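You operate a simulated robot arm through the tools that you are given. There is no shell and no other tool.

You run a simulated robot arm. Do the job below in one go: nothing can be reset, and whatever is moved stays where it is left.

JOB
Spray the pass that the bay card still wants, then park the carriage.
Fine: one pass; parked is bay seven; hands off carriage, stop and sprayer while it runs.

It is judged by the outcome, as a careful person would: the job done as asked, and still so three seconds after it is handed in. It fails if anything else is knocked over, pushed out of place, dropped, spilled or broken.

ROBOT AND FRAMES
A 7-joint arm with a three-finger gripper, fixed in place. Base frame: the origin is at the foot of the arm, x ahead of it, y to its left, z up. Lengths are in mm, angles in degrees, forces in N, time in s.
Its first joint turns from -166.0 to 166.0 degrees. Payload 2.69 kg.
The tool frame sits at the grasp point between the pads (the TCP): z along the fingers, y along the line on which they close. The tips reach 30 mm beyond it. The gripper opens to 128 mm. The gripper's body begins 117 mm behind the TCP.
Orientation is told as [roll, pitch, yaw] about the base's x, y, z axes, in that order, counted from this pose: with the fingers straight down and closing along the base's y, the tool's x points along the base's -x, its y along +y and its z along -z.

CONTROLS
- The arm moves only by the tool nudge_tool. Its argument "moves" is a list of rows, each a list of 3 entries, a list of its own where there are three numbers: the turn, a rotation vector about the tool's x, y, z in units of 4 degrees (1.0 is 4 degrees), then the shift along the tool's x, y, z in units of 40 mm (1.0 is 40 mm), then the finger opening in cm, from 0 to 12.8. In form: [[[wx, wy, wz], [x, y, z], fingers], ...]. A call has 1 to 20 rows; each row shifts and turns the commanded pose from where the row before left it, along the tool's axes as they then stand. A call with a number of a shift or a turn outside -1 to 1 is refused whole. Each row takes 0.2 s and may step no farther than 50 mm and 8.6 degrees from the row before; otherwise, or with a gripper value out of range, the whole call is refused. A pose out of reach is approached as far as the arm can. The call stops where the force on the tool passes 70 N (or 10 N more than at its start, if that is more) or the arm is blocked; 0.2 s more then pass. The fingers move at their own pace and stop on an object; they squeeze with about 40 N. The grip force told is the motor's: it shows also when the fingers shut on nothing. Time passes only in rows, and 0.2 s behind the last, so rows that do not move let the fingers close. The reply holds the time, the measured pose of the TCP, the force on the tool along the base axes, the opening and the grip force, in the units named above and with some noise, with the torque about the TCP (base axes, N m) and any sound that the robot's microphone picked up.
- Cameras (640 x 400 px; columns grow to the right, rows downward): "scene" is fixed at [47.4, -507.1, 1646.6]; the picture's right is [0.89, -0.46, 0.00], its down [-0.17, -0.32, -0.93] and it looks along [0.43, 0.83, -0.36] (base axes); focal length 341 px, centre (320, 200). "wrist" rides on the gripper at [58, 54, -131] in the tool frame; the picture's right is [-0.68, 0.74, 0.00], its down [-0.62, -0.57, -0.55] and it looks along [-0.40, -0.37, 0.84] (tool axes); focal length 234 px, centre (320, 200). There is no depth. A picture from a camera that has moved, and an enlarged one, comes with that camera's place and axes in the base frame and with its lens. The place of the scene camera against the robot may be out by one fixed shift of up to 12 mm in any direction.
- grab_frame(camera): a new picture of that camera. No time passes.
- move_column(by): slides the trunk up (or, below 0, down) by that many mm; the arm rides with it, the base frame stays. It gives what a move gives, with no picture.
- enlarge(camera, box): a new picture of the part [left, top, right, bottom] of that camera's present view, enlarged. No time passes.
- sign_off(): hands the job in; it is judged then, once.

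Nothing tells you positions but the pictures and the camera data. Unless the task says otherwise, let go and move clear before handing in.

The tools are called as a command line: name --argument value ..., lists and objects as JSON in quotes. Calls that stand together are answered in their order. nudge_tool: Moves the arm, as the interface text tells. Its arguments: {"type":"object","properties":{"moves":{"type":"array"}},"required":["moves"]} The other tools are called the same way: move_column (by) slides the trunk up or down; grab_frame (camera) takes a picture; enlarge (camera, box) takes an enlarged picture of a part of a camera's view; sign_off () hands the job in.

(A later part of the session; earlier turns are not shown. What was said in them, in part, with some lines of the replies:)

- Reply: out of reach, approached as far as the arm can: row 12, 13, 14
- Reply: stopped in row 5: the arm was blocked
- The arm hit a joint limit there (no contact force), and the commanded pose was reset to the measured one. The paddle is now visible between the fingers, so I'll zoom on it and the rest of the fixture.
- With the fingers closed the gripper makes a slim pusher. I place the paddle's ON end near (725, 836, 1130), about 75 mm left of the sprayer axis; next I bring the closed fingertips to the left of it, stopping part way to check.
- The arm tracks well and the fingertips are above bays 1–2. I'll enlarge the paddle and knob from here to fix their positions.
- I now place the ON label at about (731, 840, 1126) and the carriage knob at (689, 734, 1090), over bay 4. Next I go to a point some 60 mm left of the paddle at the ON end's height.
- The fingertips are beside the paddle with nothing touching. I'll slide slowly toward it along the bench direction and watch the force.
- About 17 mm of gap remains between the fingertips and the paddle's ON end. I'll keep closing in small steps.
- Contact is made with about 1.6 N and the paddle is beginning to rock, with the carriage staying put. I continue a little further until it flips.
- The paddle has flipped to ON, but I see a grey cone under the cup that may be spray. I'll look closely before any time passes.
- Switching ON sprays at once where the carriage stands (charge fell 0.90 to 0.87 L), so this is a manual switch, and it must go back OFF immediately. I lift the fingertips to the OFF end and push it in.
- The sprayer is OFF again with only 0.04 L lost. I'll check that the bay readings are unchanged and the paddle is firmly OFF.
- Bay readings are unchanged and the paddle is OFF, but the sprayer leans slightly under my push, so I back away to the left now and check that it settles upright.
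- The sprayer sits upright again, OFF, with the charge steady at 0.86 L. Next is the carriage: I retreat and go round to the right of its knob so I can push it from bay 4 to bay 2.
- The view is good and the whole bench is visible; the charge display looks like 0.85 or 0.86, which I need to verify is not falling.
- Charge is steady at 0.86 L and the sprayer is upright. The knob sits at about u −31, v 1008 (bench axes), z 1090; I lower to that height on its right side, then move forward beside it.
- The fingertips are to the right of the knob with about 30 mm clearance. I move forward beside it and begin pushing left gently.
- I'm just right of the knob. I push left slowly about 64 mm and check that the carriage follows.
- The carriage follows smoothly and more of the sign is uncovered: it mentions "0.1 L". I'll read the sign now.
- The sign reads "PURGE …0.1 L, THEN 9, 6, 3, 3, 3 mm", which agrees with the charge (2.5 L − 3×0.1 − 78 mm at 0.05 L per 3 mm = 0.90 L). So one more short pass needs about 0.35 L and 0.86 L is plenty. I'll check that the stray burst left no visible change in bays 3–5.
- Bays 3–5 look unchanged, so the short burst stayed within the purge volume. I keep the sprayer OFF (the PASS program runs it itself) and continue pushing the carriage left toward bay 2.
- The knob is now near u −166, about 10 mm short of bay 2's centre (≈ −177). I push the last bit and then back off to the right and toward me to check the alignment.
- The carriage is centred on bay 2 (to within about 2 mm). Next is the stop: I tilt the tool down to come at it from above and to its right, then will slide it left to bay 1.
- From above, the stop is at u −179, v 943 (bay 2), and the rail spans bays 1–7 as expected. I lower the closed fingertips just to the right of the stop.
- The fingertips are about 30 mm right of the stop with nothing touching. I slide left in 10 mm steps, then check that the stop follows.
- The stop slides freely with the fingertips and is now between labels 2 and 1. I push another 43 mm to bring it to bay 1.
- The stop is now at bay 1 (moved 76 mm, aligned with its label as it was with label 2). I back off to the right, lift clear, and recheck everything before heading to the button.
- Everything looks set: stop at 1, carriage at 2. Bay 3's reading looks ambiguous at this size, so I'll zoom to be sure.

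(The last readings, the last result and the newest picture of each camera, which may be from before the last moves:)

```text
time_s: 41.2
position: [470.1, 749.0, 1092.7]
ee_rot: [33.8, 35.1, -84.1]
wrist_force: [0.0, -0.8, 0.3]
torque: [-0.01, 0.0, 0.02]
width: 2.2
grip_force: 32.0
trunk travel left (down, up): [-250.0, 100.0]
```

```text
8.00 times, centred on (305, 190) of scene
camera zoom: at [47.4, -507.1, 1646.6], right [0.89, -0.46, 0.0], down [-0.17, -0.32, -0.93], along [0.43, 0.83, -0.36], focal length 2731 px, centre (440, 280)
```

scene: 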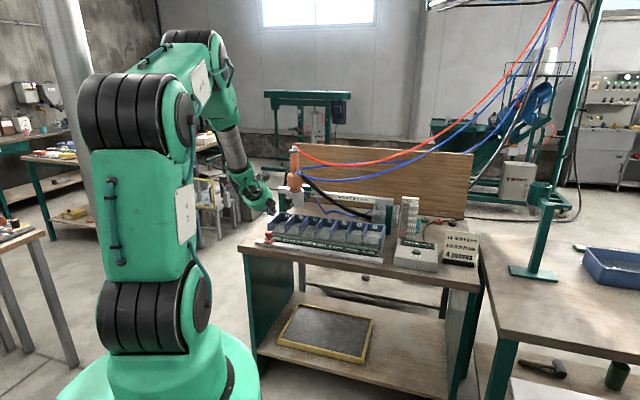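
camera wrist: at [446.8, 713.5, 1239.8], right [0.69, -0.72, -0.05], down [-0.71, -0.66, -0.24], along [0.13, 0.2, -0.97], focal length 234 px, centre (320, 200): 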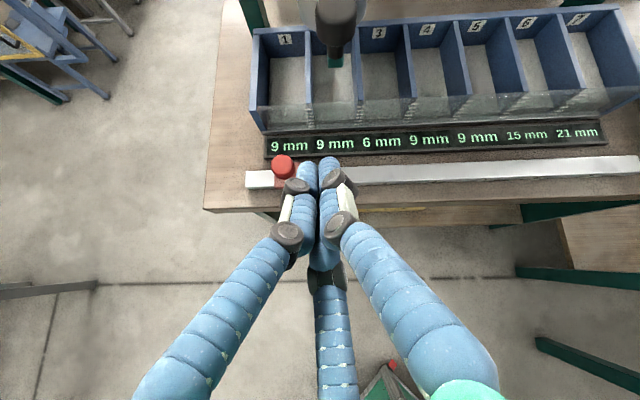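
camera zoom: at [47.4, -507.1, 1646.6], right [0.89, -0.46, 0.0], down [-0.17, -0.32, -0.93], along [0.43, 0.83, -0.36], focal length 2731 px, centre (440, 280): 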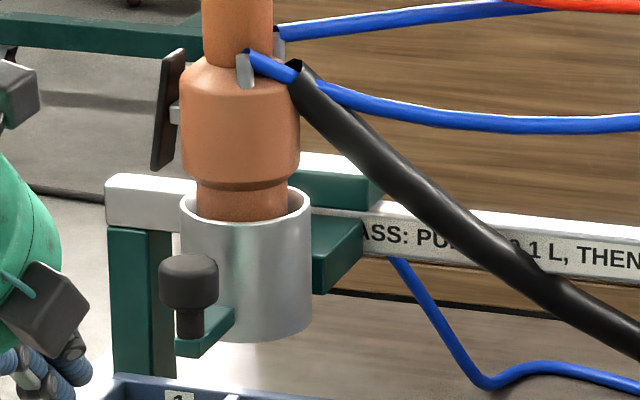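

All readings are intact (9 9 6 9 9 15 21), stop at 1, carriage at 2, sprayer OFF. I place the PASS button at about (978, 418, 937); now I sweep right in front of the bench at safe height and turn toward it.

nudge_tool --moves '[[[0, 0, 0], [-0.628, 0.719, -0.0535], 0], [[0, 0, 0], [-0.628, 0.719, -0.0535], 0], [[0, 0, 0], [-0.628, 0.719, -0.0535], 0], [[0, 0, 0], [-0.628, 0.719, -0.0535], 0], [[0, 0, 0], [-0.628, 0.719, -0.0535], 0], [[0, 0, 0], [-0.628, 0.719, -0.0535], 0], [[0, 0, 0], [-0.628, 0.719, -0.0535], 0], [[0, 0, 0], [-0.628, 0.719, -0.0535], 0], [[0, 0, 0], [-0.628, 0.719, -0.0535], 0], [[0, 0, 0], [-0.628, 0.719, -0.0535], 0], [[0, 0, 0], [-0.628, 0.719, -0.0535], 0], [[0, 0, 0], [-0.628, 0.719, -0.0535], 0], [[0, 0, 0], [-0.628, 0.719, -0.0535], 0], [[0, 0, 0], [-0.628, 0.719, -0.0535], 0], [[-0.8, -0.643, 0.956], [0, 0, 0], 0], [[-0.8, -0.643, 0.956], [0, 0, 0], 0], [[-0.8, -0.643, 0.956], [0, 0, 0], 0], [[-0.8, -0.643, 0.956], [0, 0, 0], 0], [[0, 0, 0], [0, 0, 0], 0]]'

grab_frame --camera "wrist"

grab_frame --camera "scene"

```text
time_s: 45.2
position: [832.8, 356.3, 1093.3]
ee_rot: [33.6, 34.9, -106.8]
wrist_force: [-0.1, -0.2, 0.5]
torque: [-0.04, 0.04, 0.0]
width: 2.0
grip_force: 31.3
trunk travel left (down, up): [-250.0, 100.0]
```

```text
taken
camera wrist: at [798.0, 332.3, 1240.9], right [0.36, -0.93, -0.05], down [-0.91, -0.34, -0.23], along [0.2, 0.13, -0.97], focal length 234 px, centre (320, 200)
```

wrist: 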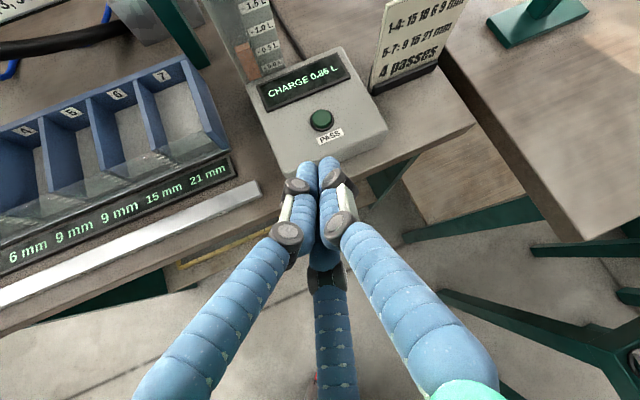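

```text
taken
```

scene: 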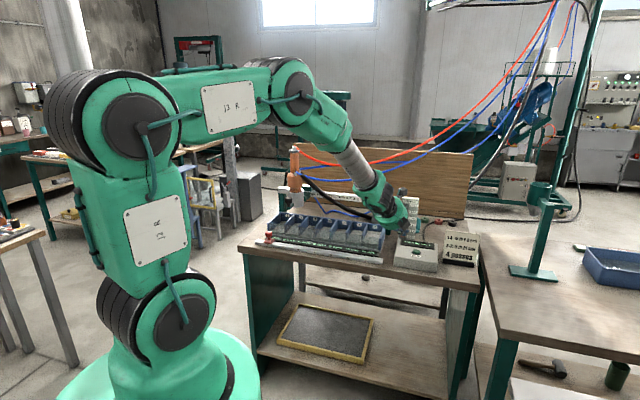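

The button lies straight ahead of the fingertips. I'll zoom to fix its centre precisely.

enlarge --camera "wrist" --box '[250, 60, 400, 180]'

enlarge --camera "scene" --box '[360, 170, 480, 280]'

```text
3.33 times, centred on (325, 120) of wrist
camera zoom: at [798.0, 332.3, 1240.9], right [0.36, -0.93, -0.05], down [-0.91, -0.34, -0.23], along [0.2, 0.13, -0.97], focal length 781 px, centre (303, 467)
```

zoom: 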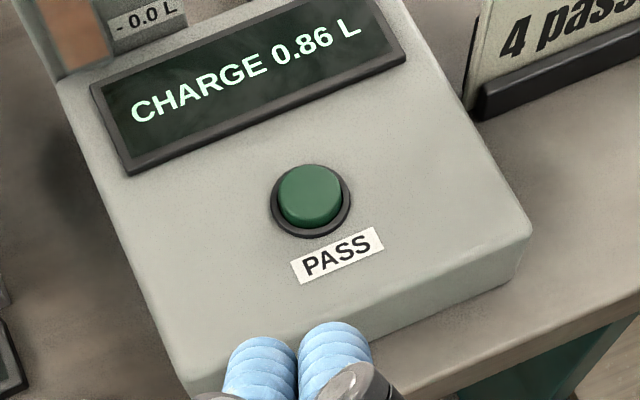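

```text
3.64 times, centred on (420, 225) of scene
camera zoom: at [47.4, -507.1, 1646.6], right [0.89, -0.46, 0.0], down [-0.17, -0.32, -0.93], along [0.43, 0.83, -0.36], focal length 1241 px, centre (-44, 109)
```

zoom: 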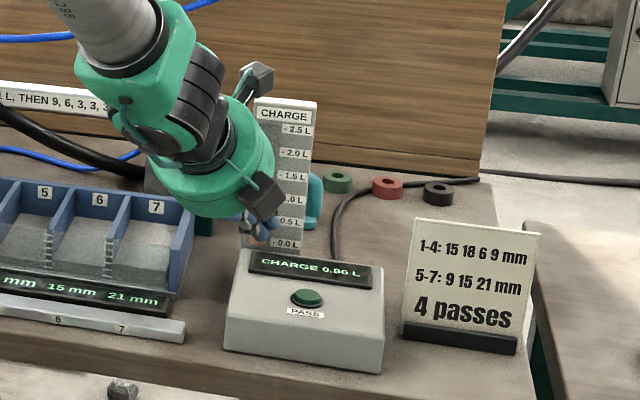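

Button centre is at about (976, 416), top at z 937. I move to a point some 35 mm above it with the closed fingertips.

nudge_tool --moves '[[[0, 0, 0], [0.09, 0.092, 0.815], 0], [[0, 0, 0], [0.09, 0.092, 0.815], 0], [[0, 0, 0], [0.09, 0.092, 0.815], 0], [[0, 0, 0], [0.09, 0.092, 0.815], 0], [[0, 0, 0], [0.09, 0.092, 0.815], 0], [[0, 0, 0], [0, 0, 0], 0]]'

grab_frame --camera "wrist"

enlarge --camera "scene" --box '[380, 200, 460, 270]'

```text
time_s: 46.6
position: [961.4, 408.1, 1001.2]
ee_rot: [33.5, 34.9, -106.5]
wrist_force: [0.7, -0.2, 0.8]
torque: [-0.01, 0.04, -0.02]
width: 2.3
grip_force: 31.3
trunk travel left (down, up): [-250.0, 100.0]
```

```text
taken
camera wrist: at [925.7, 384.5, 1148.1], right [0.36, -0.93, -0.05], down [-0.91, -0.34, -0.23], along [0.2, 0.13, -0.97], focal length 234 px, centre (320, 200)
```

wrist: 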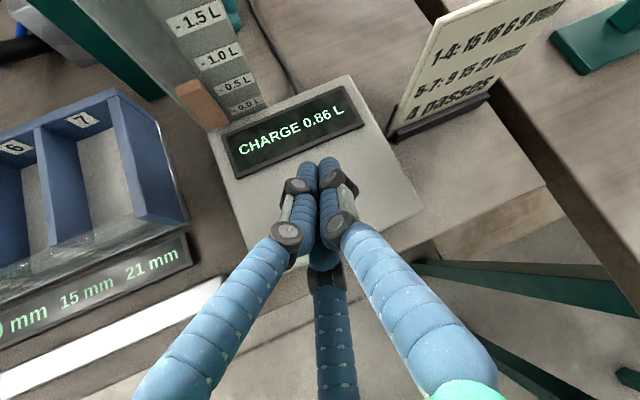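

```text
5.71 times, centred on (420, 235) of scene
camera zoom: at [47.4, -507.1, 1646.6], right [0.89, -0.46, 0.0], down [-0.17, -0.32, -0.93], along [0.43, 0.83, -0.36], focal length 1951 px, centre (-251, 0)
```

zoom: 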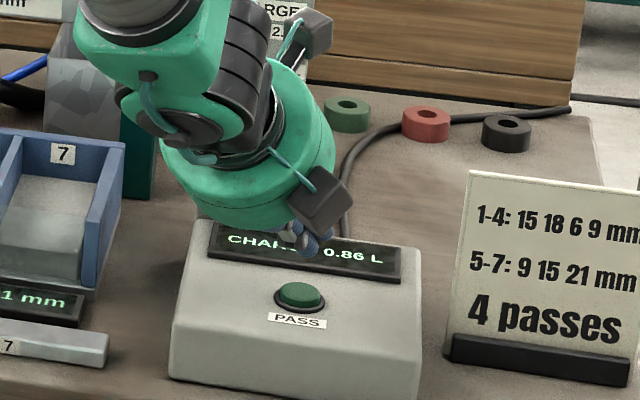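

The fingertips hover above the button, perhaps 7 mm to its right in the scene view. I correct that while lowering partway, then go down in small steps watching force.

nudge_tool --moves '[[[0, 0, 0], [-0.194, -0.281, 0.2], 0], [[0, 0, 0], [-0.0426, -0.034, 0.0516], 0], [[0, 0, 0], [0, 0, 0], 0]]'

enlarge --camera "scene" --box '[390, 220, 450, 270]'

enlarge --camera "wrist" --box '[240, 100, 400, 220]'

```text
time_s: 47.4
position: [954.8, 409.1, 983.1]
ee_rot: [33.6, 34.9, -106.7]
wrist_force: [-0.3, 0.9, -0.1]
torque: [0.0, 0.03, 0.0]
width: 2.0
grip_force: 31.1
trunk travel left (down, up): [-250.0, 100.0]
```

```text
8.00 times, centred on (420, 245) of scene
camera zoom: at [47.4, -507.1, 1646.6], right [0.89, -0.46, 0.0], down [-0.17, -0.32, -0.93], along [0.43, 0.83, -0.36], focal length 2731 px, centre (-480, -160)
```

zoom: 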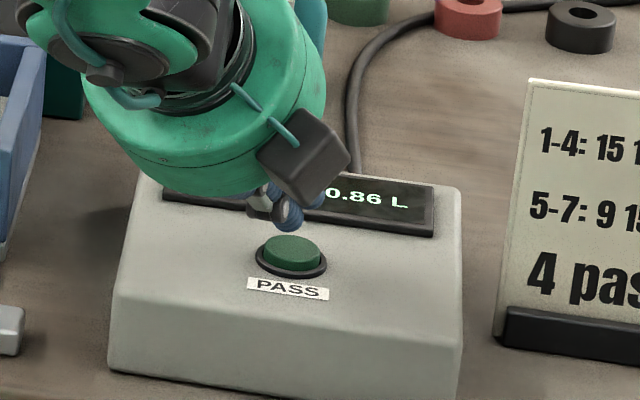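

```text
3.33 times, centred on (320, 160) of wrist
camera zoom: at [920.0, 386.0, 1130.7], right [0.36, -0.93, -0.05], down [-0.91, -0.34, -0.23], along [0.2, 0.13, -0.97], focal length 781 px, centre (320, 333)
```

zoom: 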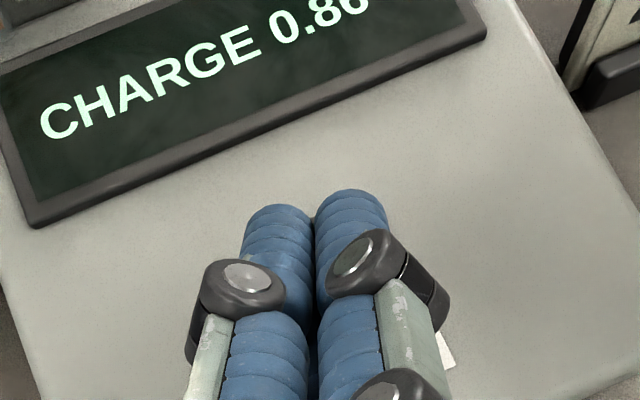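

The fingertips are right above the button, about 10 mm clear. I descend in small steps now.

nudge_tool --moves '[[[0, 0, 0], [-0.0426, -0.034, 0.0516], 0], [[0, 0, 0], [-0.0426, -0.034, 0.0516], 0], [[0, 0, 0], [-0.0426, -0.034, 0.0516], 0]]'

enlarge --camera "scene" --box '[390, 220, 450, 270]'

```text
time_s: 48.2
position: [954.5, 411.5, 973.6]
ee_rot: [33.6, 34.9, -106.7]
wrist_force: [0.7, 1.6, -0.7]
torque: [0.0, -0.02, -0.02]
width: 1.9
grip_force: 31.7
trunk travel left (down, up): [-250.0, 100.0]
```

```text
8.00 times, centred on (420, 245) of scene
camera zoom: at [47.4, -507.1, 1646.6], right [0.89, -0.46, 0.0], down [-0.17, -0.32, -0.93], along [0.43, 0.83, -0.36], focal length 2731 px, centre (-480, -160)
```

zoom: 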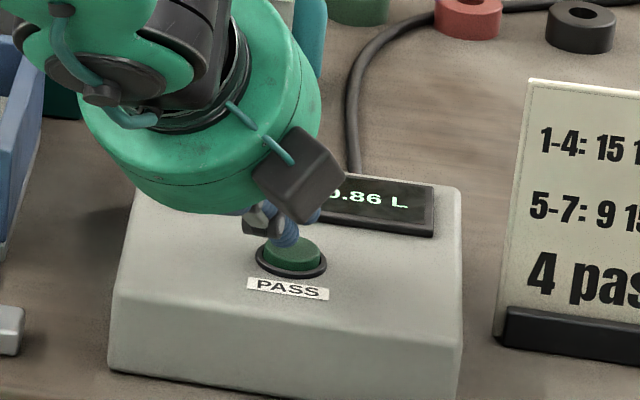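

The fingertips are just touching the cap. I press down in 2–3 mm steps until it triggers.

nudge_tool --moves '[[[0, 0, 0], [-0.0426, -0.034, 0.0516], 0], [[0, 0, 0], [-0.0284, -0.0227, 0.0344], 0]]'

enlarge --camera "scene" --box '[390, 220, 450, 270]'

enlarge --camera "scene" --box '[250, 140, 400, 260]'

```text
time_s: 48.8
position: [955.6, 412.6, 969.9]
ee_rot: [33.7, 35.0, -106.6]
wrist_force: [-0.1, 0.1, 0.3]
torque: [0.01, 0.03, 0.03]
width: 2.1
grip_force: 31.2
trunk travel left (down, up): [-250.0, 100.0]
```

```text
8.00 times, centred on (420, 245) of scene
camera zoom: at [47.4, -507.1, 1646.6], right [0.89, -0.46, 0.0], down [-0.17, -0.32, -0.93], along [0.43, 0.83, -0.36], focal length 2731 px, centre (-480, -160)
```

zoom: 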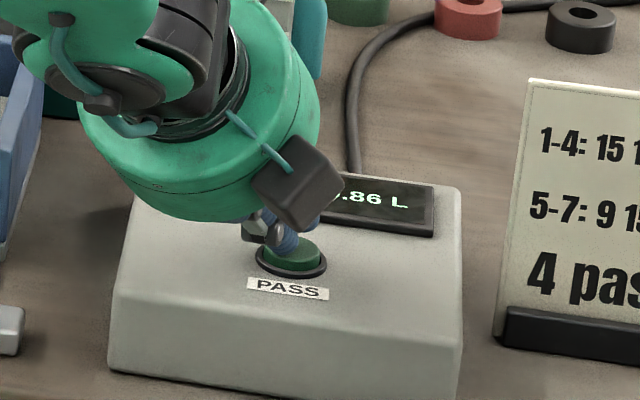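

```text
3.33 times, centred on (325, 200) of scene
camera zoom: at [47.4, -507.1, 1646.6], right [0.89, -0.46, 0.0], down [-0.17, -0.32, -0.93], along [0.43, 0.83, -0.36], focal length 1138 px, centre (303, 200)
```

zoom: 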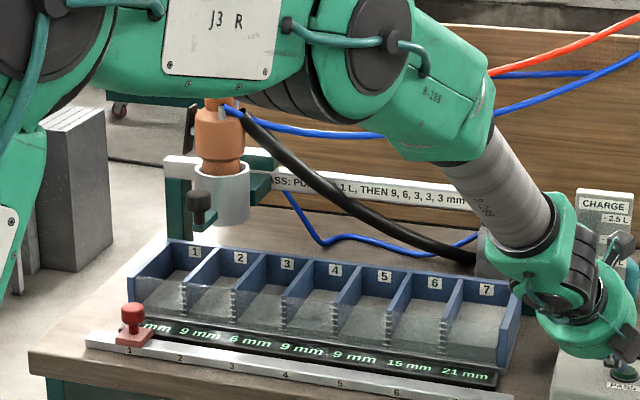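

No contact force yet; the carriage and stop are still in place. I continue down a few millimetres.

nudge_tool --moves '[[[0, 0, 0], [-0.0426, -0.034, 0.0516], 0], [[0, 0, 0], [-0.0426, -0.034, 0.0516], 0]]'

enlarge --camera "scene" --box '[390, 220, 450, 270]'

```text
time_s: 49.4
position: [953.8, 412.2, 964.6]
ee_rot: [33.7, 35.0, -106.4]
wrist_force: [-2.6, -0.5, 4.3]
torque: [-0.04, 0.0, -0.04]
width: 2.1
grip_force: 31.6
trunk travel left (down, up): [-250.0, 100.0]
heard: click
```

```text
8.00 times, centred on (420, 245) of scene
camera zoom: at [47.4, -507.1, 1646.6], right [0.89, -0.46, 0.0], down [-0.17, -0.32, -0.93], along [0.43, 0.83, -0.36], focal length 2731 px, centre (-480, -160)
```

zoom: 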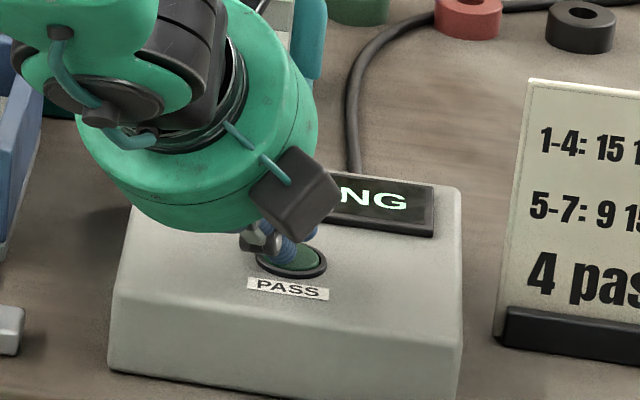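

A click was heard and the display changed (…NG, running). I lift straight up off the button at once and stay clear while it runs.

nudge_tool --moves '[[[0, 0, 0], [0.284, 0.2265, -0.344], 0], [[0, 0, 0], [0.426, 0.34, -0.516], 0], [[0, 0, 0], [0.426, 0.34, -0.516], 0]]'

grab_frame --camera "scene"

grab_frame --camera "wrist"

enlarge --camera "scene" --box '[250, 140, 400, 260]'

```text
time_s: 50.2
position: [953.9, 412.8, 1042.4]
ee_rot: [33.4, 34.9, -106.5]
wrist_force: [-1.1, 0.4, 0.0]
torque: [-0.02, -0.02, 0.01]
width: 2.1
grip_force: 31.4
trunk travel left (down, up): [-250.0, 100.0]
```

```text
taken
```

scene: 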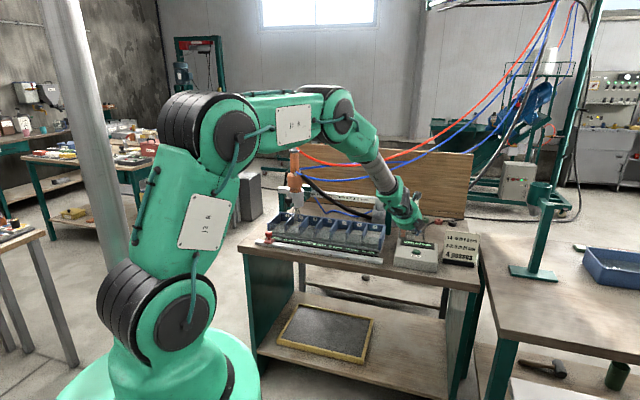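

```text
taken
camera wrist: at [919.6, 388.2, 1189.2], right [0.36, -0.93, -0.05], down [-0.91, -0.34, -0.23], along [0.2, 0.13, -0.97], focal length 234 px, centre (320, 200)
```

wrist: 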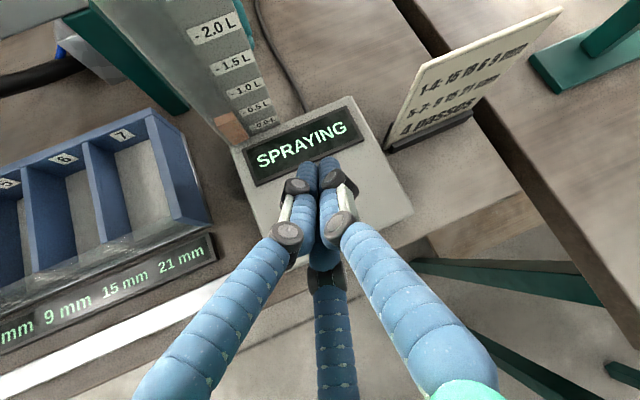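

```text
3.33 times, centred on (325, 200) of scene
camera zoom: at [47.4, -507.1, 1646.6], right [0.89, -0.46, 0.0], down [-0.17, -0.32, -0.93], along [0.43, 0.83, -0.36], focal length 1138 px, centre (303, 200)
```

zoom: 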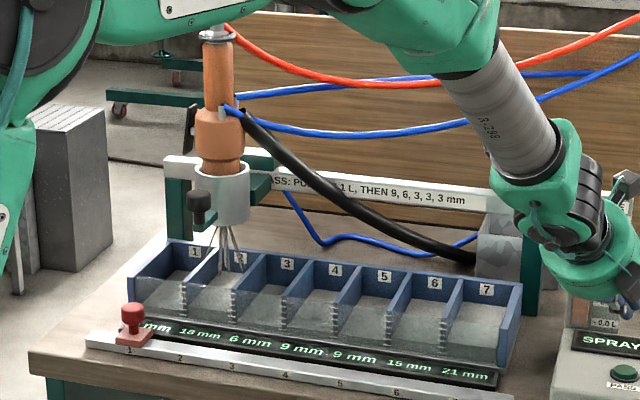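

The display says SPRAYING, with jets falling into bay 2, which already reads about 18 mm. I stay still and let the pass run.

nudge_tool --moves '[[[0, 0, 0], [0, 0, 0], 0], [[0, 0, 0], [0, 0, 0], 0], [[0, 0, 0], [0, 0, 0], 0], [[0, 0, 0], [0, 0, 0], 0]]'

enlarge --camera "scene" --box '[250, 140, 400, 260]'

enlarge --camera "scene" --box '[390, 190, 450, 275]'

```text
time_s: 51.2
position: [954.9, 412.4, 1043.0]
ee_rot: [33.7, 34.8, -106.7]
wrist_force: [-0.3, 0.6, -0.4]
torque: [0.0, -0.03, 0.0]
width: 2.2
grip_force: 31.6
trunk travel left (down, up): [-250.0, 100.0]
```

```text
3.33 times, centred on (325, 200) of scene
camera zoom: at [47.4, -507.1, 1646.6], right [0.89, -0.46, 0.0], down [-0.17, -0.32, -0.93], along [0.43, 0.83, -0.36], focal length 1138 px, centre (303, 200)
```

zoom: 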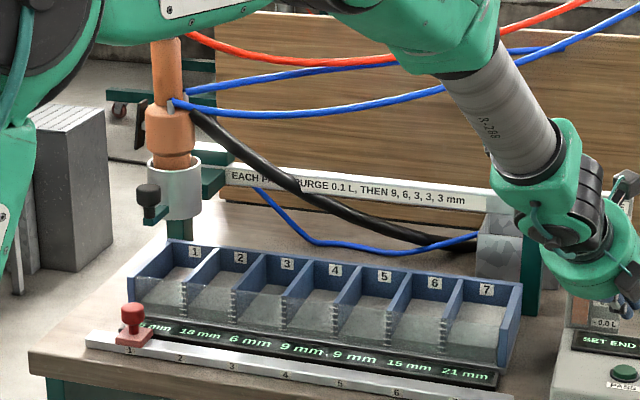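

```text
4.71 times, centred on (420, 232) of scene
camera zoom: at [47.4, -507.1, 1646.6], right [0.89, -0.46, 0.0], down [-0.17, -0.32, -0.93], along [0.43, 0.83, -0.36], focal length 1606 px, centre (-151, 47)
```

zoom: 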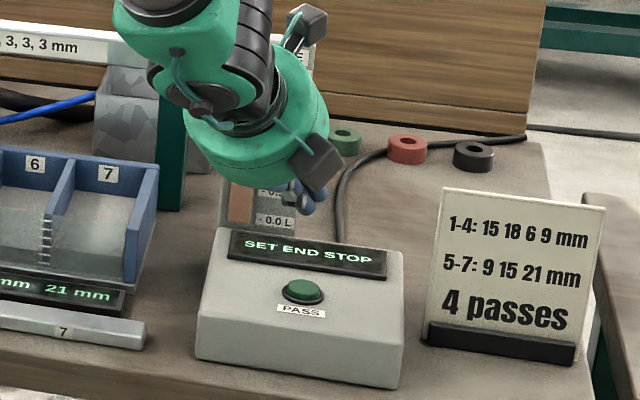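

The carriage has moved to bay 1, and the display now shows "SET END STOP". I wait another second without touching anything and check whether bay 1 has been dosed.

nudge_tool --moves '[[[0, 0, 0], [0, 0, 0], 0], [[0, 0, 0], [0, 0, 0], 0], [[0, 0, 0], [0, 0, 0], 0], [[0, 0, 0], [0, 0, 0], 0], [[0, 0, 0], [0, 0, 0], 0]]'

enlarge --camera "scene" --box '[255, 210, 325, 260]'

enlarge --camera "scene" --box '[390, 190, 450, 275]'

grab_frame --camera "wrist"

```text
time_s: 52.4
position: [954.7, 412.0, 1043.2]
ee_rot: [33.6, 34.9, -106.7]
wrist_force: [0.5, 0.7, 0.5]
torque: [-0.02, 0.0, -0.02]
width: 2.2
grip_force: 31.4
trunk travel left (down, up): [-250.0, 100.0]
```

```text
8.00 times, centred on (290, 235) of scene
camera zoom: at [47.4, -507.1, 1646.6], right [0.89, -0.46, 0.0], down [-0.17, -0.32, -0.93], along [0.43, 0.83, -0.36], focal length 2731 px, centre (560, -80)
```

zoom: 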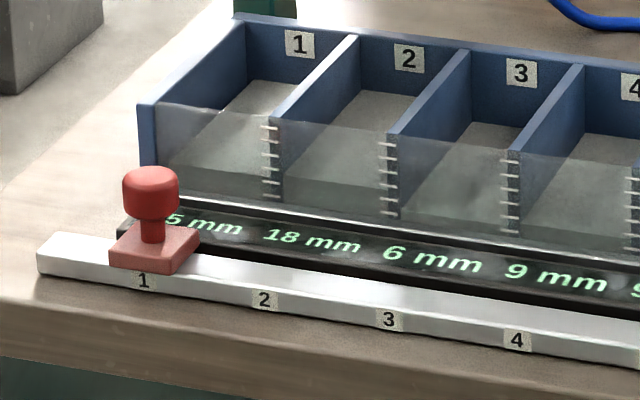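

```text
4.71 times, centred on (420, 232) of scene
camera zoom: at [47.4, -507.1, 1646.6], right [0.89, -0.46, 0.0], down [-0.17, -0.32, -0.93], along [0.43, 0.83, -0.36], focal length 1606 px, centre (-151, 47)
```

zoom: 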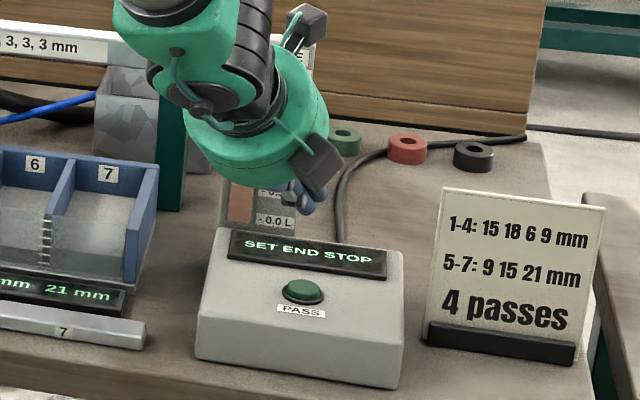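

```text
taken
camera wrist: at [920.0, 388.4, 1189.6], right [0.36, -0.93, -0.05], down [-0.91, -0.34, -0.23], along [0.2, 0.13, -0.97], focal length 234 px, centre (320, 200)
```

wrist: 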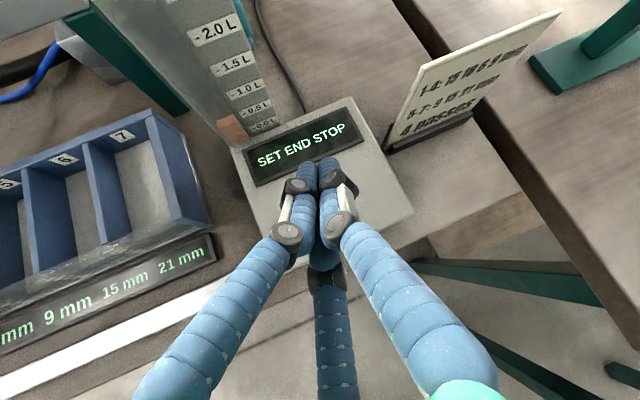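

The pass is complete: bay 1 now reads 15 mm (first digit behind the stop) and bay 2 reads 18 mm, matching the card; the carriage stands at the stop, so the box just asks for a new end stop. Now I retreat and go round to the left of the carriage knob to park it at bay seven.

nudge_tool --moves '[[[0, 0, 0], [-0.28, -0.209, -0.829], 0], [[0, 0, 0], [-0.28, -0.209, -0.829], 0], [[0, 0, 0], [-0.28, -0.209, -0.829], 0], [[0, 0, 0], [-0.28, -0.209, -0.829], 0], [[0.8, 0.643, -0.956], [0, 0, 0], 0], [[0.8, 0.643, -0.956], [0, 0, 0], 0], [[0.8, 0.643, -0.956], [0, 0, 0], 0], [[0.8, 0.643, -0.956], [0, 0, 0], 0], [[0, 0, 0], [0.605, -0.74, 0.021], 0], [[0, 0, 0], [0.605, -0.74, 0.021], 0], [[0, 0, 0], [0.605, -0.74, 0.021], 0], [[0, 0, 0], [0.605, -0.74, 0.021], 0], [[0, 0, 0], [0.605, -0.74, 0.021], 0], [[0, 0, 0], [0.605, -0.74, 0.021], 0], [[0, 0, 0], [0.605, -0.74, 0.021], 0], [[0, 0, 0], [0.605, -0.74, 0.021], 0], [[0, 0, 0], [0.605, -0.74, 0.021], 0], [[0, 0, 0], [0.605, -0.74, 0.021], 0], [[0, 0, 0], [0, 0, 0], 0]]'

grab_frame --camera "wrist"

grab_frame --camera "scene"

```text
time_s: 56.4
position: [560.9, 625.5, 1091.0]
ee_rot: [33.7, 34.9, -84.1]
wrist_force: [-1.2, 1.2, -0.1]
torque: [-0.03, -0.01, 0.0]
width: 2.1
grip_force: 31.5
trunk travel left (down, up): [-250.0, 100.0]
```

```text
taken
camera wrist: at [536.3, 589.5, 1236.9], right [0.69, -0.72, -0.05], down [-0.71, -0.66, -0.24], along [0.14, 0.2, -0.97], focal length 234 px, centre (320, 200)
```

wrist: 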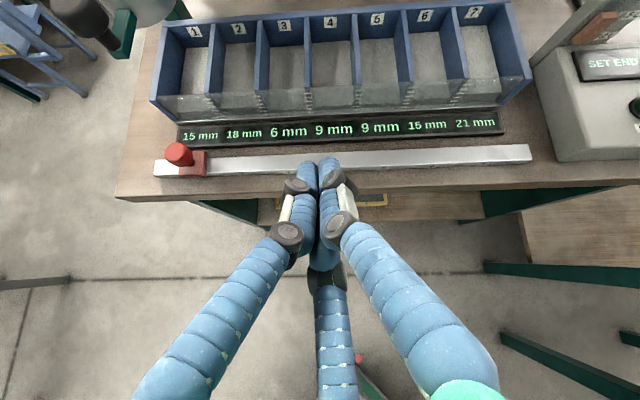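

```text
taken
```

scene: 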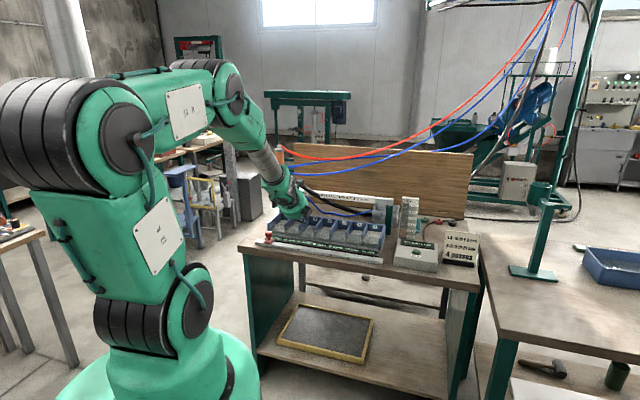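

All seven bays now read 15 18 6 9 9 15 21, exactly the card. I continue left past the carriage and level the tool again so I can push the knob to the right.

nudge_tool --moves '[[[0, 0, 0], [0.605, -0.74, 0.021], 0], [[0, 0, 0], [0.605, -0.74, 0.021], 0], [[0, 0, 0], [0.605, -0.74, 0.021], 0], [[0, 0, 0], [0.605, -0.74, 0.021], 0], [[0, 0, 0], [0.605, -0.74, 0.021], 0], [[0, 0, 0], [0.605, -0.74, 0.021], 0], [[0, 0, 0], [0.605, -0.74, 0.021], 0], [[-0.92, 1, 0], [0, 0, 0], 0], [[-0.92, 1, 0], [0, 0, 0], 0], [[-0.92, 1, 0], [0, 0, 0], 0], [[-0.92, 1, 0], [0, 0, 0], 0], [[-0.92, 1, 0], [0, 0, 0], 0], [[-0.92, 1, 0], [0, 0, 0], 0], [[0, 0, 0], [0, 0, 0], 0]]'

grab_frame --camera "wrist"

enlarge --camera "scene" --box '[230, 140, 350, 240]'

```text
time_s: 59.4
position: [370.1, 813.1, 1092.7]
ee_rot: [73.9, 49.4, -58.1]
wrist_force: [-0.4, -0.3, -0.3]
torque: [0.0, -0.01, -0.05]
width: 1.8
grip_force: 31.2
trunk travel left (down, up): [-250.0, 100.0]
```

```text
taken
camera wrist: at [293.0, 729.1, 1192.6], right [0.69, -0.72, -0.05], down [-0.53, -0.45, -0.72], along [0.5, 0.53, -0.69], focal length 234 px, centre (320, 200)
```

wrist: 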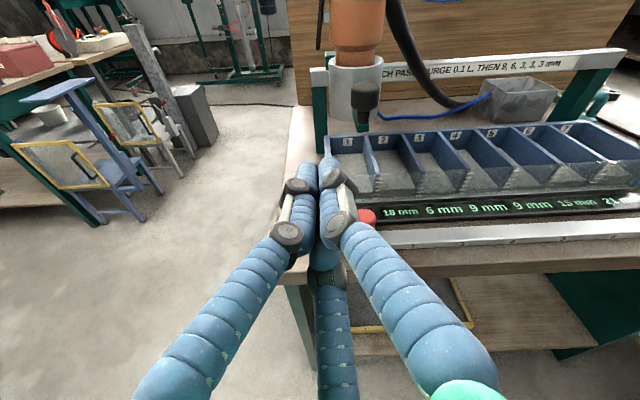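

```text
4.00 times, centred on (290, 190) of scene
camera zoom: at [47.4, -507.1, 1646.6], right [0.89, -0.46, 0.0], down [-0.17, -0.32, -0.93], along [0.43, 0.83, -0.36], focal length 1365 px, centre (440, 240)
```

zoom: 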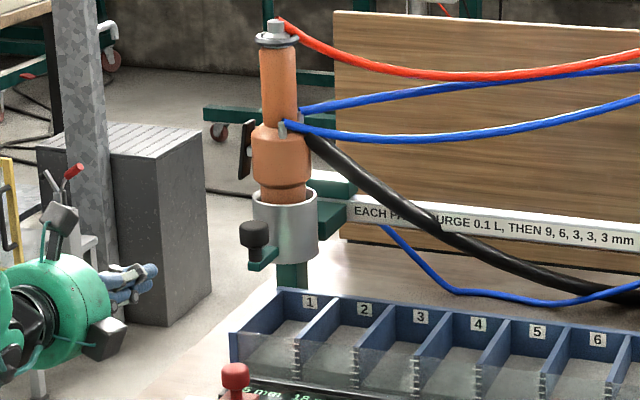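

The knob is at about u −255 and I'm 58 mm to its left, well in front. I move forward beside it, then begin the push to the right.

nudge_tool --moves '[[[0, 0, 0], [0.1425, 0.103, 0.95], 0], [[0, 0, 0], [0.1425, 0.103, 0.95], 0], [[0, 0, 0], [0.1425, 0.103, 0.95], 0], [[0, 0, 0], [0.1425, 0.103, 0.95], 0], [[0, 0, 0], [0, 0, 0], 0]]'

grab_frame --camera "wrist"

enlarge --camera "scene" --box '[230, 140, 350, 240]'

```text
time_s: 60.6
position: [481.1, 923.5, 1090.9]
ee_rot: [73.8, 49.4, -58.1]
wrist_force: [-0.3, 0.6, -0.7]
torque: [0.04, -0.06, 0.03]
width: 2.1
grip_force: 30.6
trunk travel left (down, up): [-250.0, 100.0]
```

```text
taken
camera wrist: at [403.4, 839.6, 1192.0], right [0.69, -0.72, -0.05], down [-0.53, -0.45, -0.72], along [0.5, 0.53, -0.69], focal length 234 px, centre (320, 200)
```

wrist: 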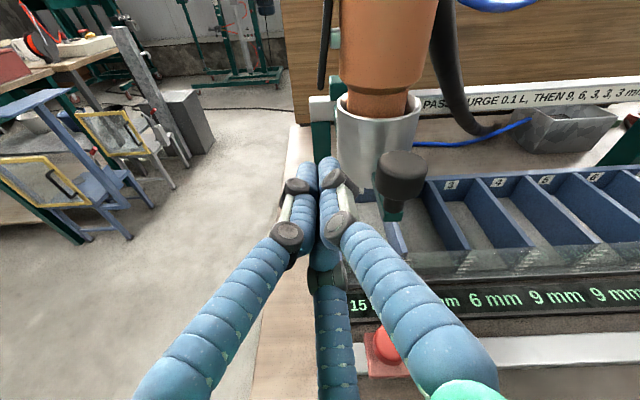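

```text
4.00 times, centred on (290, 190) of scene
camera zoom: at [47.4, -507.1, 1646.6], right [0.89, -0.46, 0.0], down [-0.17, -0.32, -0.93], along [0.43, 0.83, -0.36], focal length 1365 px, centre (440, 240)
```

zoom: 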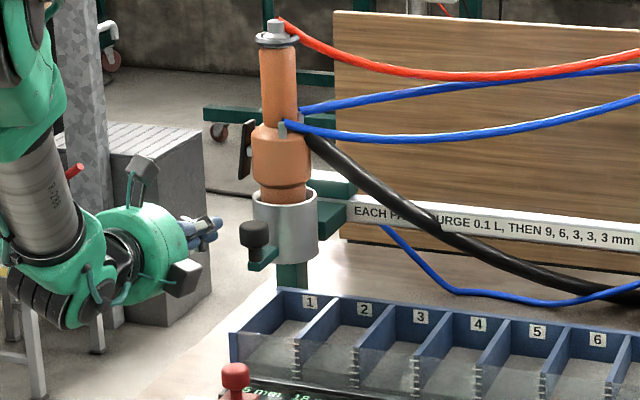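

I'm beside the knob on its left at the right height. I push right at 40 mm/s and check part way.

nudge_tool --moves '[[[0, 0, 0], [-0.127, 0.1557, 0.0027], 0], [[0, 0, 0], [-0.127, 0.1557, 0.0027], 0], [[0, 0, 0], [-0.127, 0.1557, 0.0027], 0], [[0, 0, 0], [-0.127, 0.1557, 0.0027], 0], [[0, 0, 0], [-0.127, 0.1557, 0.0027], 0], [[0, 0, 0], [-0.127, 0.1557, 0.0027], 0], [[0, 0, 0], [-0.127, 0.1557, 0.0027], 0], [[0, 0, 0], [-0.127, 0.1557, 0.0027], 0], [[0, 0, 0], [-0.127, 0.1557, 0.0027], 0], [[0, 0, 0], [-0.127, 0.1557, 0.0027], 0]]'

grab_frame --camera "wrist"

enlarge --camera "scene" --box '[230, 140, 350, 240]'

```text
time_s: 62.8
position: [535.9, 864.4, 1092.2]
ee_rot: [73.9, 49.4, -58.1]
wrist_force: [-0.4, -0.4, 0.8]
torque: [-0.03, 0.0, -0.05]
width: 2.2
grip_force: 31.5
trunk travel left (down, up): [-250.0, 100.0]
```

```text
taken
camera wrist: at [458.6, 780.8, 1192.8], right [0.69, -0.72, -0.05], down [-0.53, -0.45, -0.72], along [0.5, 0.53, -0.69], focal length 234 px, centre (320, 200)
```

wrist: 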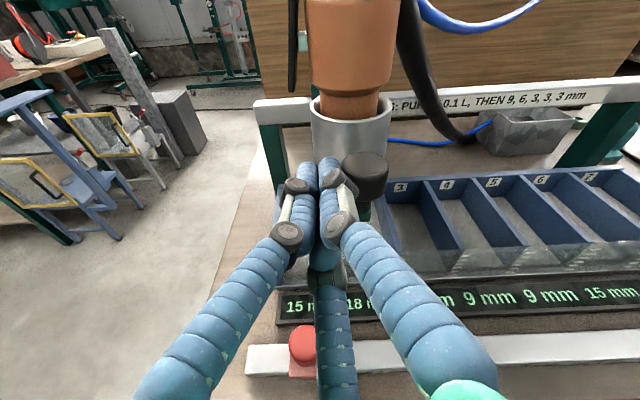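

```text
4.00 times, centred on (290, 190) of scene
camera zoom: at [47.4, -507.1, 1646.6], right [0.89, -0.46, 0.0], down [-0.17, -0.32, -0.93], along [0.43, 0.83, -0.36], focal length 1365 px, centre (440, 240)
```

zoom: 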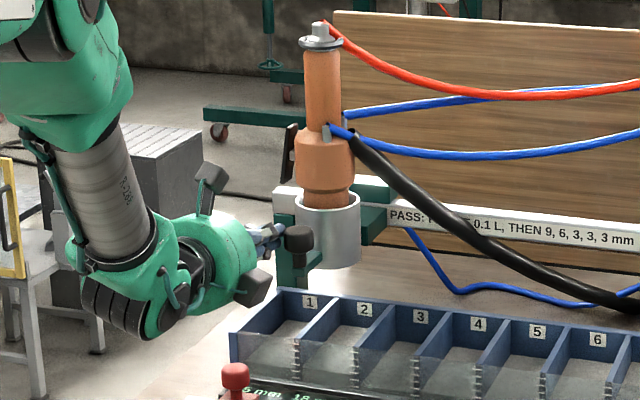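

The carriage follows smoothly with the sprayer upright. I continue pushing right in longer runs.

nudge_tool --moves '[[[0, 0, 0], [-0.143, 0.1752, 0.003], 0], [[0, 0, 0], [-0.143, 0.1752, 0.003], 0], [[0, 0, 0], [-0.143, 0.1752, 0.003], 0], [[0, 0, 0], [-0.143, 0.1752, 0.003], 0], [[0, 0, 0], [-0.143, 0.1752, 0.003], 0], [[0, 0, 0], [-0.143, 0.1752, 0.003], 0], [[0, 0, 0], [-0.143, 0.1752, 0.003], 0], [[0, 0, 0], [-0.143, 0.1752, 0.003], 0], [[0, 0, 0], [-0.143, 0.1752, 0.003], 0], [[0, 0, 0], [-0.143, 0.1752, 0.003], 0], [[0, 0, 0], [-0.143, 0.1752, 0.003], 0], [[0, 0, 0], [-0.143, 0.1752, 0.003], 0], [[0, 0, 0], [-0.143, 0.1752, 0.003], 0], [[0, 0, 0], [-0.143, 0.1752, 0.003], 0], [[0, 0, 0], [-0.143, 0.1752, 0.003], 0], [[0, 0, 0], [-0.143, 0.1752, 0.003], 0], [[0, 0, 0], [-0.143, 0.1752, 0.003], 0], [[0, 0, 0], [-0.143, 0.1752, 0.003], 0], [[0, 0, 0], [-0.143, 0.1752, 0.003], 0], [[0, 0, 0], [-0.143, 0.1752, 0.003], 0]]'

grab_frame --camera "wrist"

grab_frame --camera "scene"

```text
time_s: 67.0
position: [664.9, 738.2, 1091.7]
ee_rot: [73.8, 49.5, -58.1]
wrist_force: [0.9, -0.2, 0.4]
torque: [-0.01, -0.01, 0.0]
width: 2.3
grip_force: 31.3
trunk travel left (down, up): [-250.0, 100.0]
```

```text
taken
camera wrist: at [587.0, 653.2, 1193.0], right [0.69, -0.72, -0.05], down [-0.53, -0.45, -0.72], along [0.5, 0.53, -0.69], focal length 234 px, centre (320, 200)
```

wrist: 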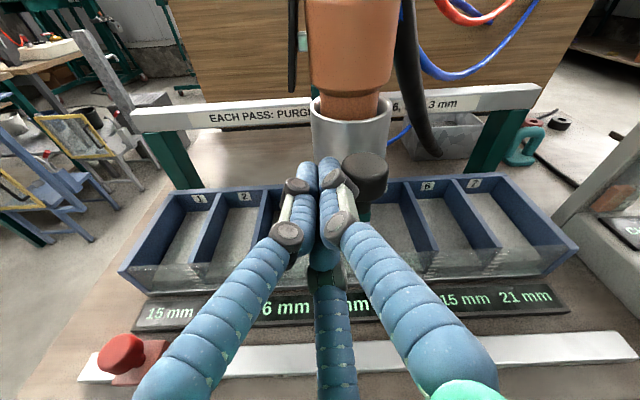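

```text
taken
```

scene: 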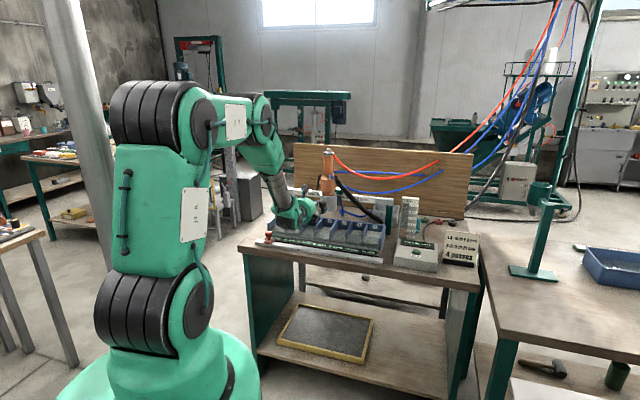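

The carriage is just past bay 4 and everything is steady. I continue the same push.

nudge_tool --moves '[[[0, 0, 0], [-0.143, 0.1752, 0.003], 0], [[0, 0, 0], [-0.143, 0.1752, 0.003], 0], [[0, 0, 0], [-0.143, 0.1752, 0.003], 0], [[0, 0, 0], [-0.143, 0.1752, 0.003], 0], [[0, 0, 0], [-0.143, 0.1752, 0.003], 0], [[0, 0, 0], [-0.143, 0.1752, 0.003], 0], [[0, 0, 0], [-0.143, 0.1752, 0.003], 0], [[0, 0, 0], [-0.143, 0.1752, 0.003], 0], [[0, 0, 0], [-0.143, 0.1752, 0.003], 0], [[0, 0, 0], [-0.143, 0.1752, 0.003], 0], [[0, 0, 0], [-0.143, 0.1752, 0.003], 0], [[0, 0, 0], [-0.143, 0.1752, 0.003], 0], [[0, 0, 0], [-0.143, 0.1752, 0.003], 0], [[0, 0, 0], [-0.143, 0.1752, 0.003], 0], [[0, 0, 0], [-0.143, 0.1752, 0.003], 0], [[0, 0, 0], [-0.143, 0.1752, 0.003], 0], [[0, 0, 0], [-0.143, 0.1752, 0.003], 0], [[0, 0, 0], [-0.143, 0.1752, 0.003], 0], [[0, 0, 0], [-0.143, 0.1752, 0.003], 0]]'

grab_frame --camera "wrist"

enlarge --camera "scene" --box '[300, 140, 440, 260]'

```text
time_s: 71.0
position: [785.4, 617.6, 1092.3]
ee_rot: [73.8, 49.5, -58.2]
wrist_force: [1.0, 0.1, -0.3]
torque: [0.0, 0.0, 0.0]
width: 1.9
grip_force: 31.5
trunk travel left (down, up): [-250.0, 100.0]
```

```text
taken
camera wrist: at [707.8, 533.0, 1193.7], right [0.69, -0.72, -0.05], down [-0.53, -0.45, -0.72], along [0.5, 0.53, -0.69], focal length 234 px, centre (320, 200)
```

wrist: 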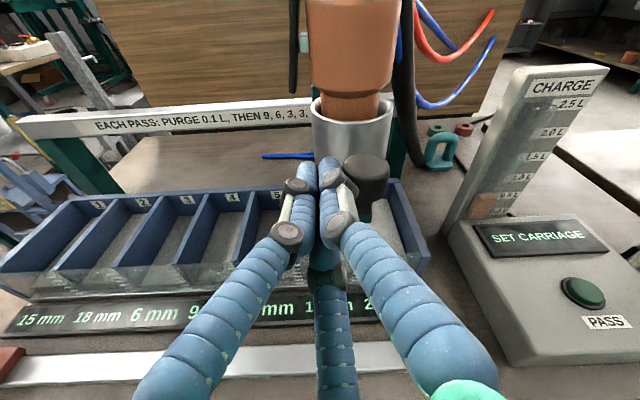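

```text
3.33 times, centred on (370, 200) of scene
camera zoom: at [47.4, -507.1, 1646.6], right [0.89, -0.46, 0.0], down [-0.17, -0.32, -0.93], along [0.43, 0.83, -0.36], focal length 1138 px, centre (153, 200)
```

zoom: 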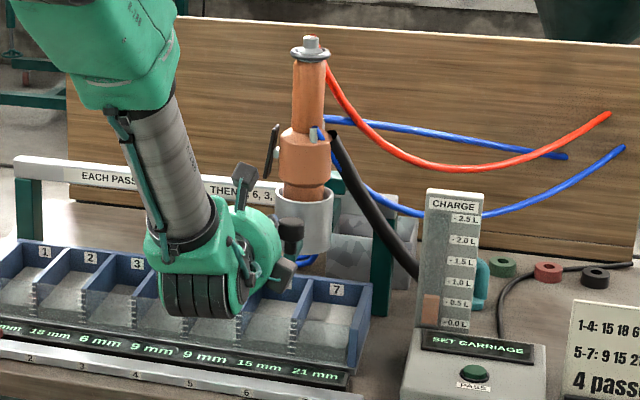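

The display now reads "SET CARRIAGE" because the carriage is between bays, which gives a useful alignment check. About 45 mm remains to bay 7; I push most of that and check.

nudge_tool --moves '[[[0, 0, 0], [-0.127, 0.1557, 0.0027], 0], [[0, 0, 0], [-0.127, 0.1557, 0.0027], 0], [[0, 0, 0], [-0.127, 0.1557, 0.0027], 0], [[0, 0, 0], [-0.127, 0.1557, 0.0027], 0], [[0, 0, 0], [-0.0952, 0.1168, 0.002], 0], [[0, 0, 0], [0, 0, 0], 0]]'

grab_frame --camera "wrist"

enlarge --camera "scene" --box '[300, 140, 440, 260]'

```text
time_s: 72.4
position: [813.2, 590.6, 1091.5]
ee_rot: [73.8, 49.4, -58.2]
wrist_force: [-0.2, 0.1, 0.1]
torque: [-0.03, 0.02, 0.01]
width: 2.1
grip_force: 31.3
trunk travel left (down, up): [-250.0, 100.0]
```

```text
taken
camera wrist: at [735.8, 505.4, 1193.4], right [0.69, -0.72, -0.05], down [-0.53, -0.45, -0.72], along [0.5, 0.53, -0.69], focal length 234 px, centre (320, 200)
```

wrist: 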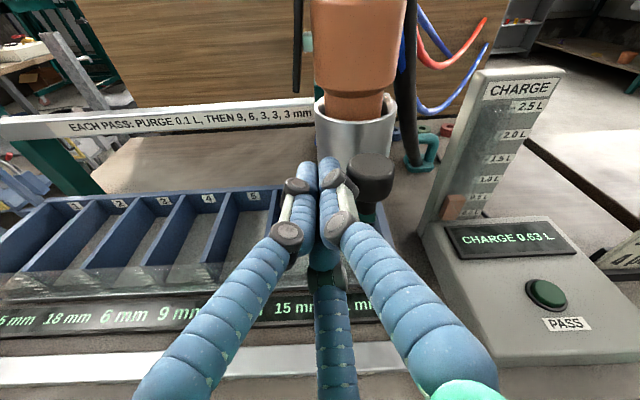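

```text
3.33 times, centred on (370, 200) of scene
camera zoom: at [47.4, -507.1, 1646.6], right [0.89, -0.46, 0.0], down [-0.17, -0.32, -0.93], along [0.43, 0.83, -0.36], focal length 1138 px, centre (153, 200)
```

zoom: 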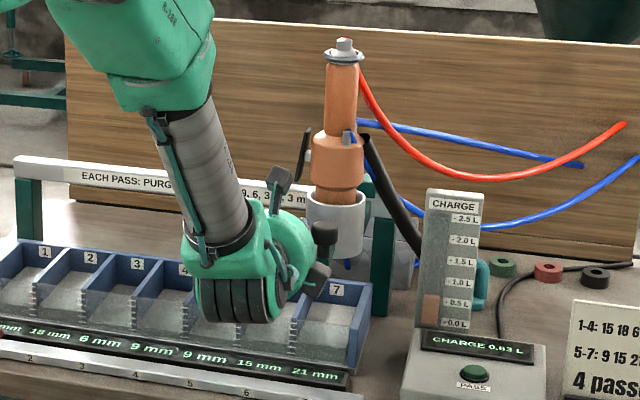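

The display is back to CHARGE (0.63 L), so the carriage is accepted at a bay, and I measure the knob at u ≈ 196, which is bay 7. I back away to the left and retreat, then verify everything.

nudge_tool --moves '[[[0, 0, 0], [0.1585, -0.1946, -0.0034], 0], [[0, 0, 0], [0.1585, -0.1946, -0.0034], 0], [[0, 0, 0], [-0.1, -0.075, -0.67], 0], [[0, 0, 0], [-0.12, -0.086, -0.8], 0], [[0, 0, 0], [-0.12, -0.086, -0.8], 0], [[0, 0, 0], [-0.12, -0.086, -0.8], 0], [[0, 0, 0], [-0.12, -0.086, -0.8], 0], [[0, 0, 0], [0.6, 0.5, -0.3], 0], [[0, 0, 0], [0.6, 0.5, -0.3], 0], [[0, 0, 0], [0.6, 0.5, -0.3], 0], [[0, 0, 0], [0, 0, 0], 0]]'

grab_frame --camera "wrist"

grab_frame --camera "scene"

enlarge --camera "scene" --box '[300, 140, 460, 280]'

```text
time_s: 74.8
position: [674.8, 477.8, 1192.2]
ee_rot: [74.0, 49.4, -58.1]
wrist_force: [-0.8, -0.1, -0.3]
torque: [-0.03, 0.02, -0.01]
width: 2.3
grip_force: 31.3
trunk travel left (down, up): [-250.0, 100.0]
```

```text
taken
camera wrist: at [596.4, 393.8, 1293.5], right [0.69, -0.72, -0.05], down [-0.53, -0.45, -0.72], along [0.5, 0.53, -0.69], focal length 234 px, centre (320, 200)
```

wrist: 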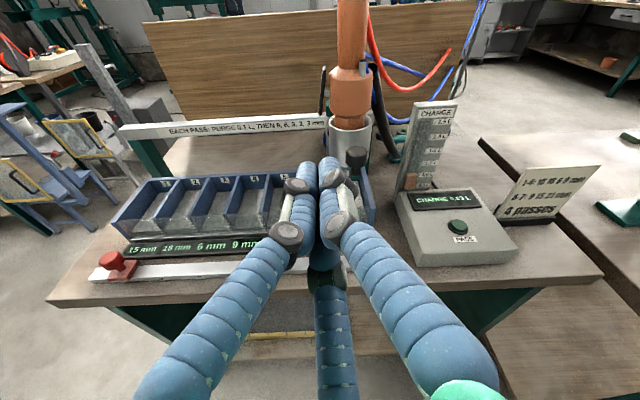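

```text
taken
```

scene: 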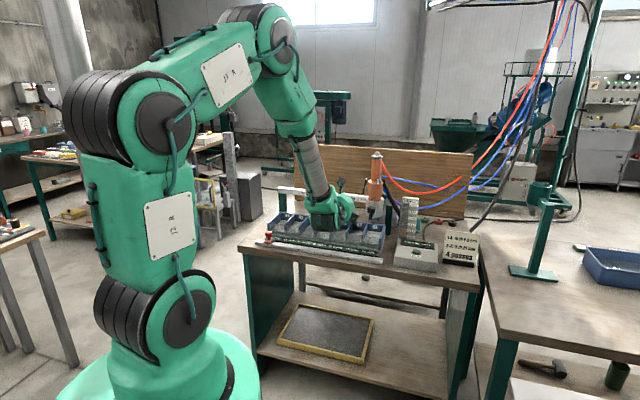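

```text
2.86 times, centred on (380, 210) of scene
camera zoom: at [47.4, -507.1, 1646.6], right [0.89, -0.46, 0.0], down [-0.17, -0.32, -0.93], along [0.43, 0.83, -0.36], focal length 975 px, centre (149, 171)
```

zoom: 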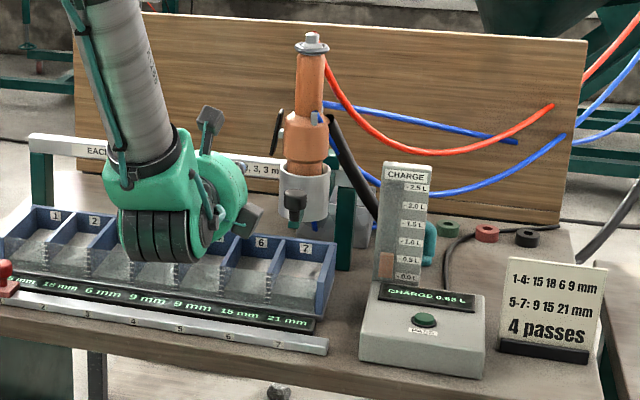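

The knob sits exactly where bay 7's centre projects. I'll check the readouts and paddle closely, and wait a moment to see nothing drifts.

nudge_tool --moves '[[[0, 0, 0], [0.5, -0.7, 0], 0], [[0, 0, 0], [0.5, -0.7, 0], 0], [[0, 0, 0], [0.5, -0.7, 0], 0], [[0, 0, 0], [0.5, -0.7, 0], 0], [[0, 0, 0], [0, 0, 0], 0], [[0, 0, 0], [0, 0, 0], 0], [[0, 0, 0], [0, 0, 0], 0], [[0, 0, 0], [0, 0, 0], 0], [[0, 0, 0], [0, 0, 0], 0]]'

grab_frame --camera "wrist"

enlarge --camera "scene" --box '[340, 140, 450, 270]'

enlarge --camera "scene" --box '[255, 210, 385, 275]'

```text
time_s: 76.8
position: [576.9, 575.6, 1179.8]
ee_rot: [73.9, 49.4, -58.2]
wrist_force: [0.3, 0.5, -0.4]
torque: [-0.04, -0.02, 0.0]
width: 2.4
grip_force: 31.0
trunk travel left (down, up): [-250.0, 100.0]
```

```text
taken
camera wrist: at [498.7, 491.8, 1281.3], right [0.69, -0.72, -0.05], down [-0.53, -0.45, -0.72], along [0.5, 0.53, -0.69], focal length 234 px, centre (320, 200)
```

wrist: 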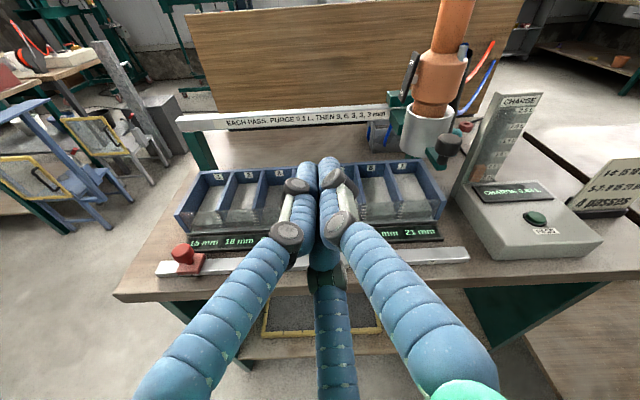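

```text
3.08 times, centred on (395, 205) of scene
camera zoom: at [47.4, -507.1, 1646.6], right [0.89, -0.46, 0.0], down [-0.17, -0.32, -0.93], along [0.43, 0.83, -0.36], focal length 1050 px, centre (89, 185)
```

zoom: 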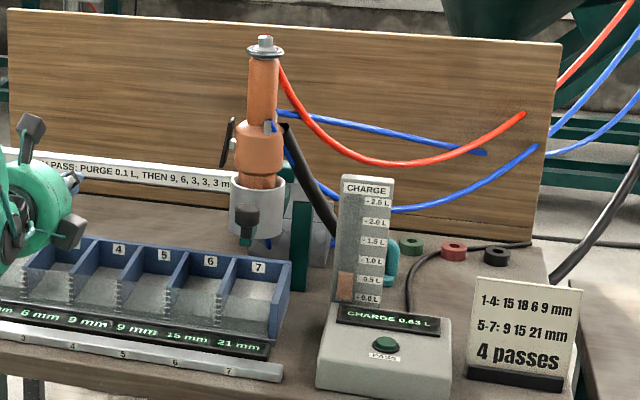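

```text
4.92 times, centred on (320, 242) of scene
camera zoom: at [47.4, -507.1, 1646.6], right [0.89, -0.46, 0.0], down [-0.17, -0.32, -0.93], along [0.43, 0.83, -0.36], focal length 1680 px, centre (320, -9)
```

zoom: 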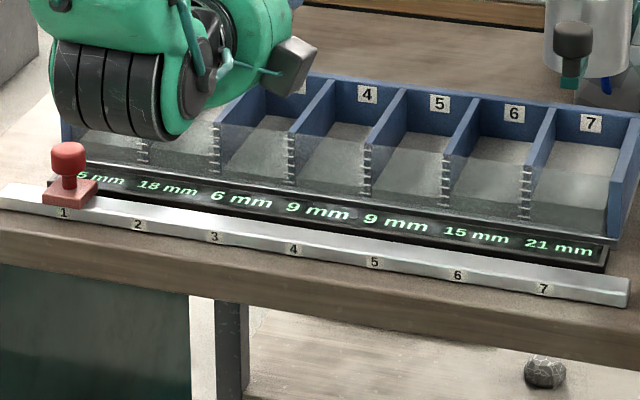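

All bays read 15 18 6 9 9 15 21 as the card asks, and the carriage is parked on bay 7. The sprayer is OFF and upright, the charge is steady at 0.63 L, and the arm is clear. I hand the job in.

sign_off

```text
The job is handed in.
```

The last pass is sprayed and the carriage is parked at bay seven. All seven bays read 15 18 6 9 9 15 21 mm, matching the card.

- **The pass:** I set the carriage at bay 2 and moved the red stop to bay 1. One press of PASS then added 9 mm to bay 2 and 6 mm to bay 1. Nothing touched the carriage, stop or sprayer while it ran.
- **My mistake:** Before the pass I switched the sprayer ON by hand, thinking the pass needed it. It sprayed over bay 4 straight away, so I turned it back OFF within about a second. That used 0.04 L; the bay readings did not change, and bays 3–5 showed no visible change.
- **State at hand-in:** The sprayer is OFF and upright, and the charge reads 0.63 L. The stop is still at bay 1, and the arm is clear of the bench.
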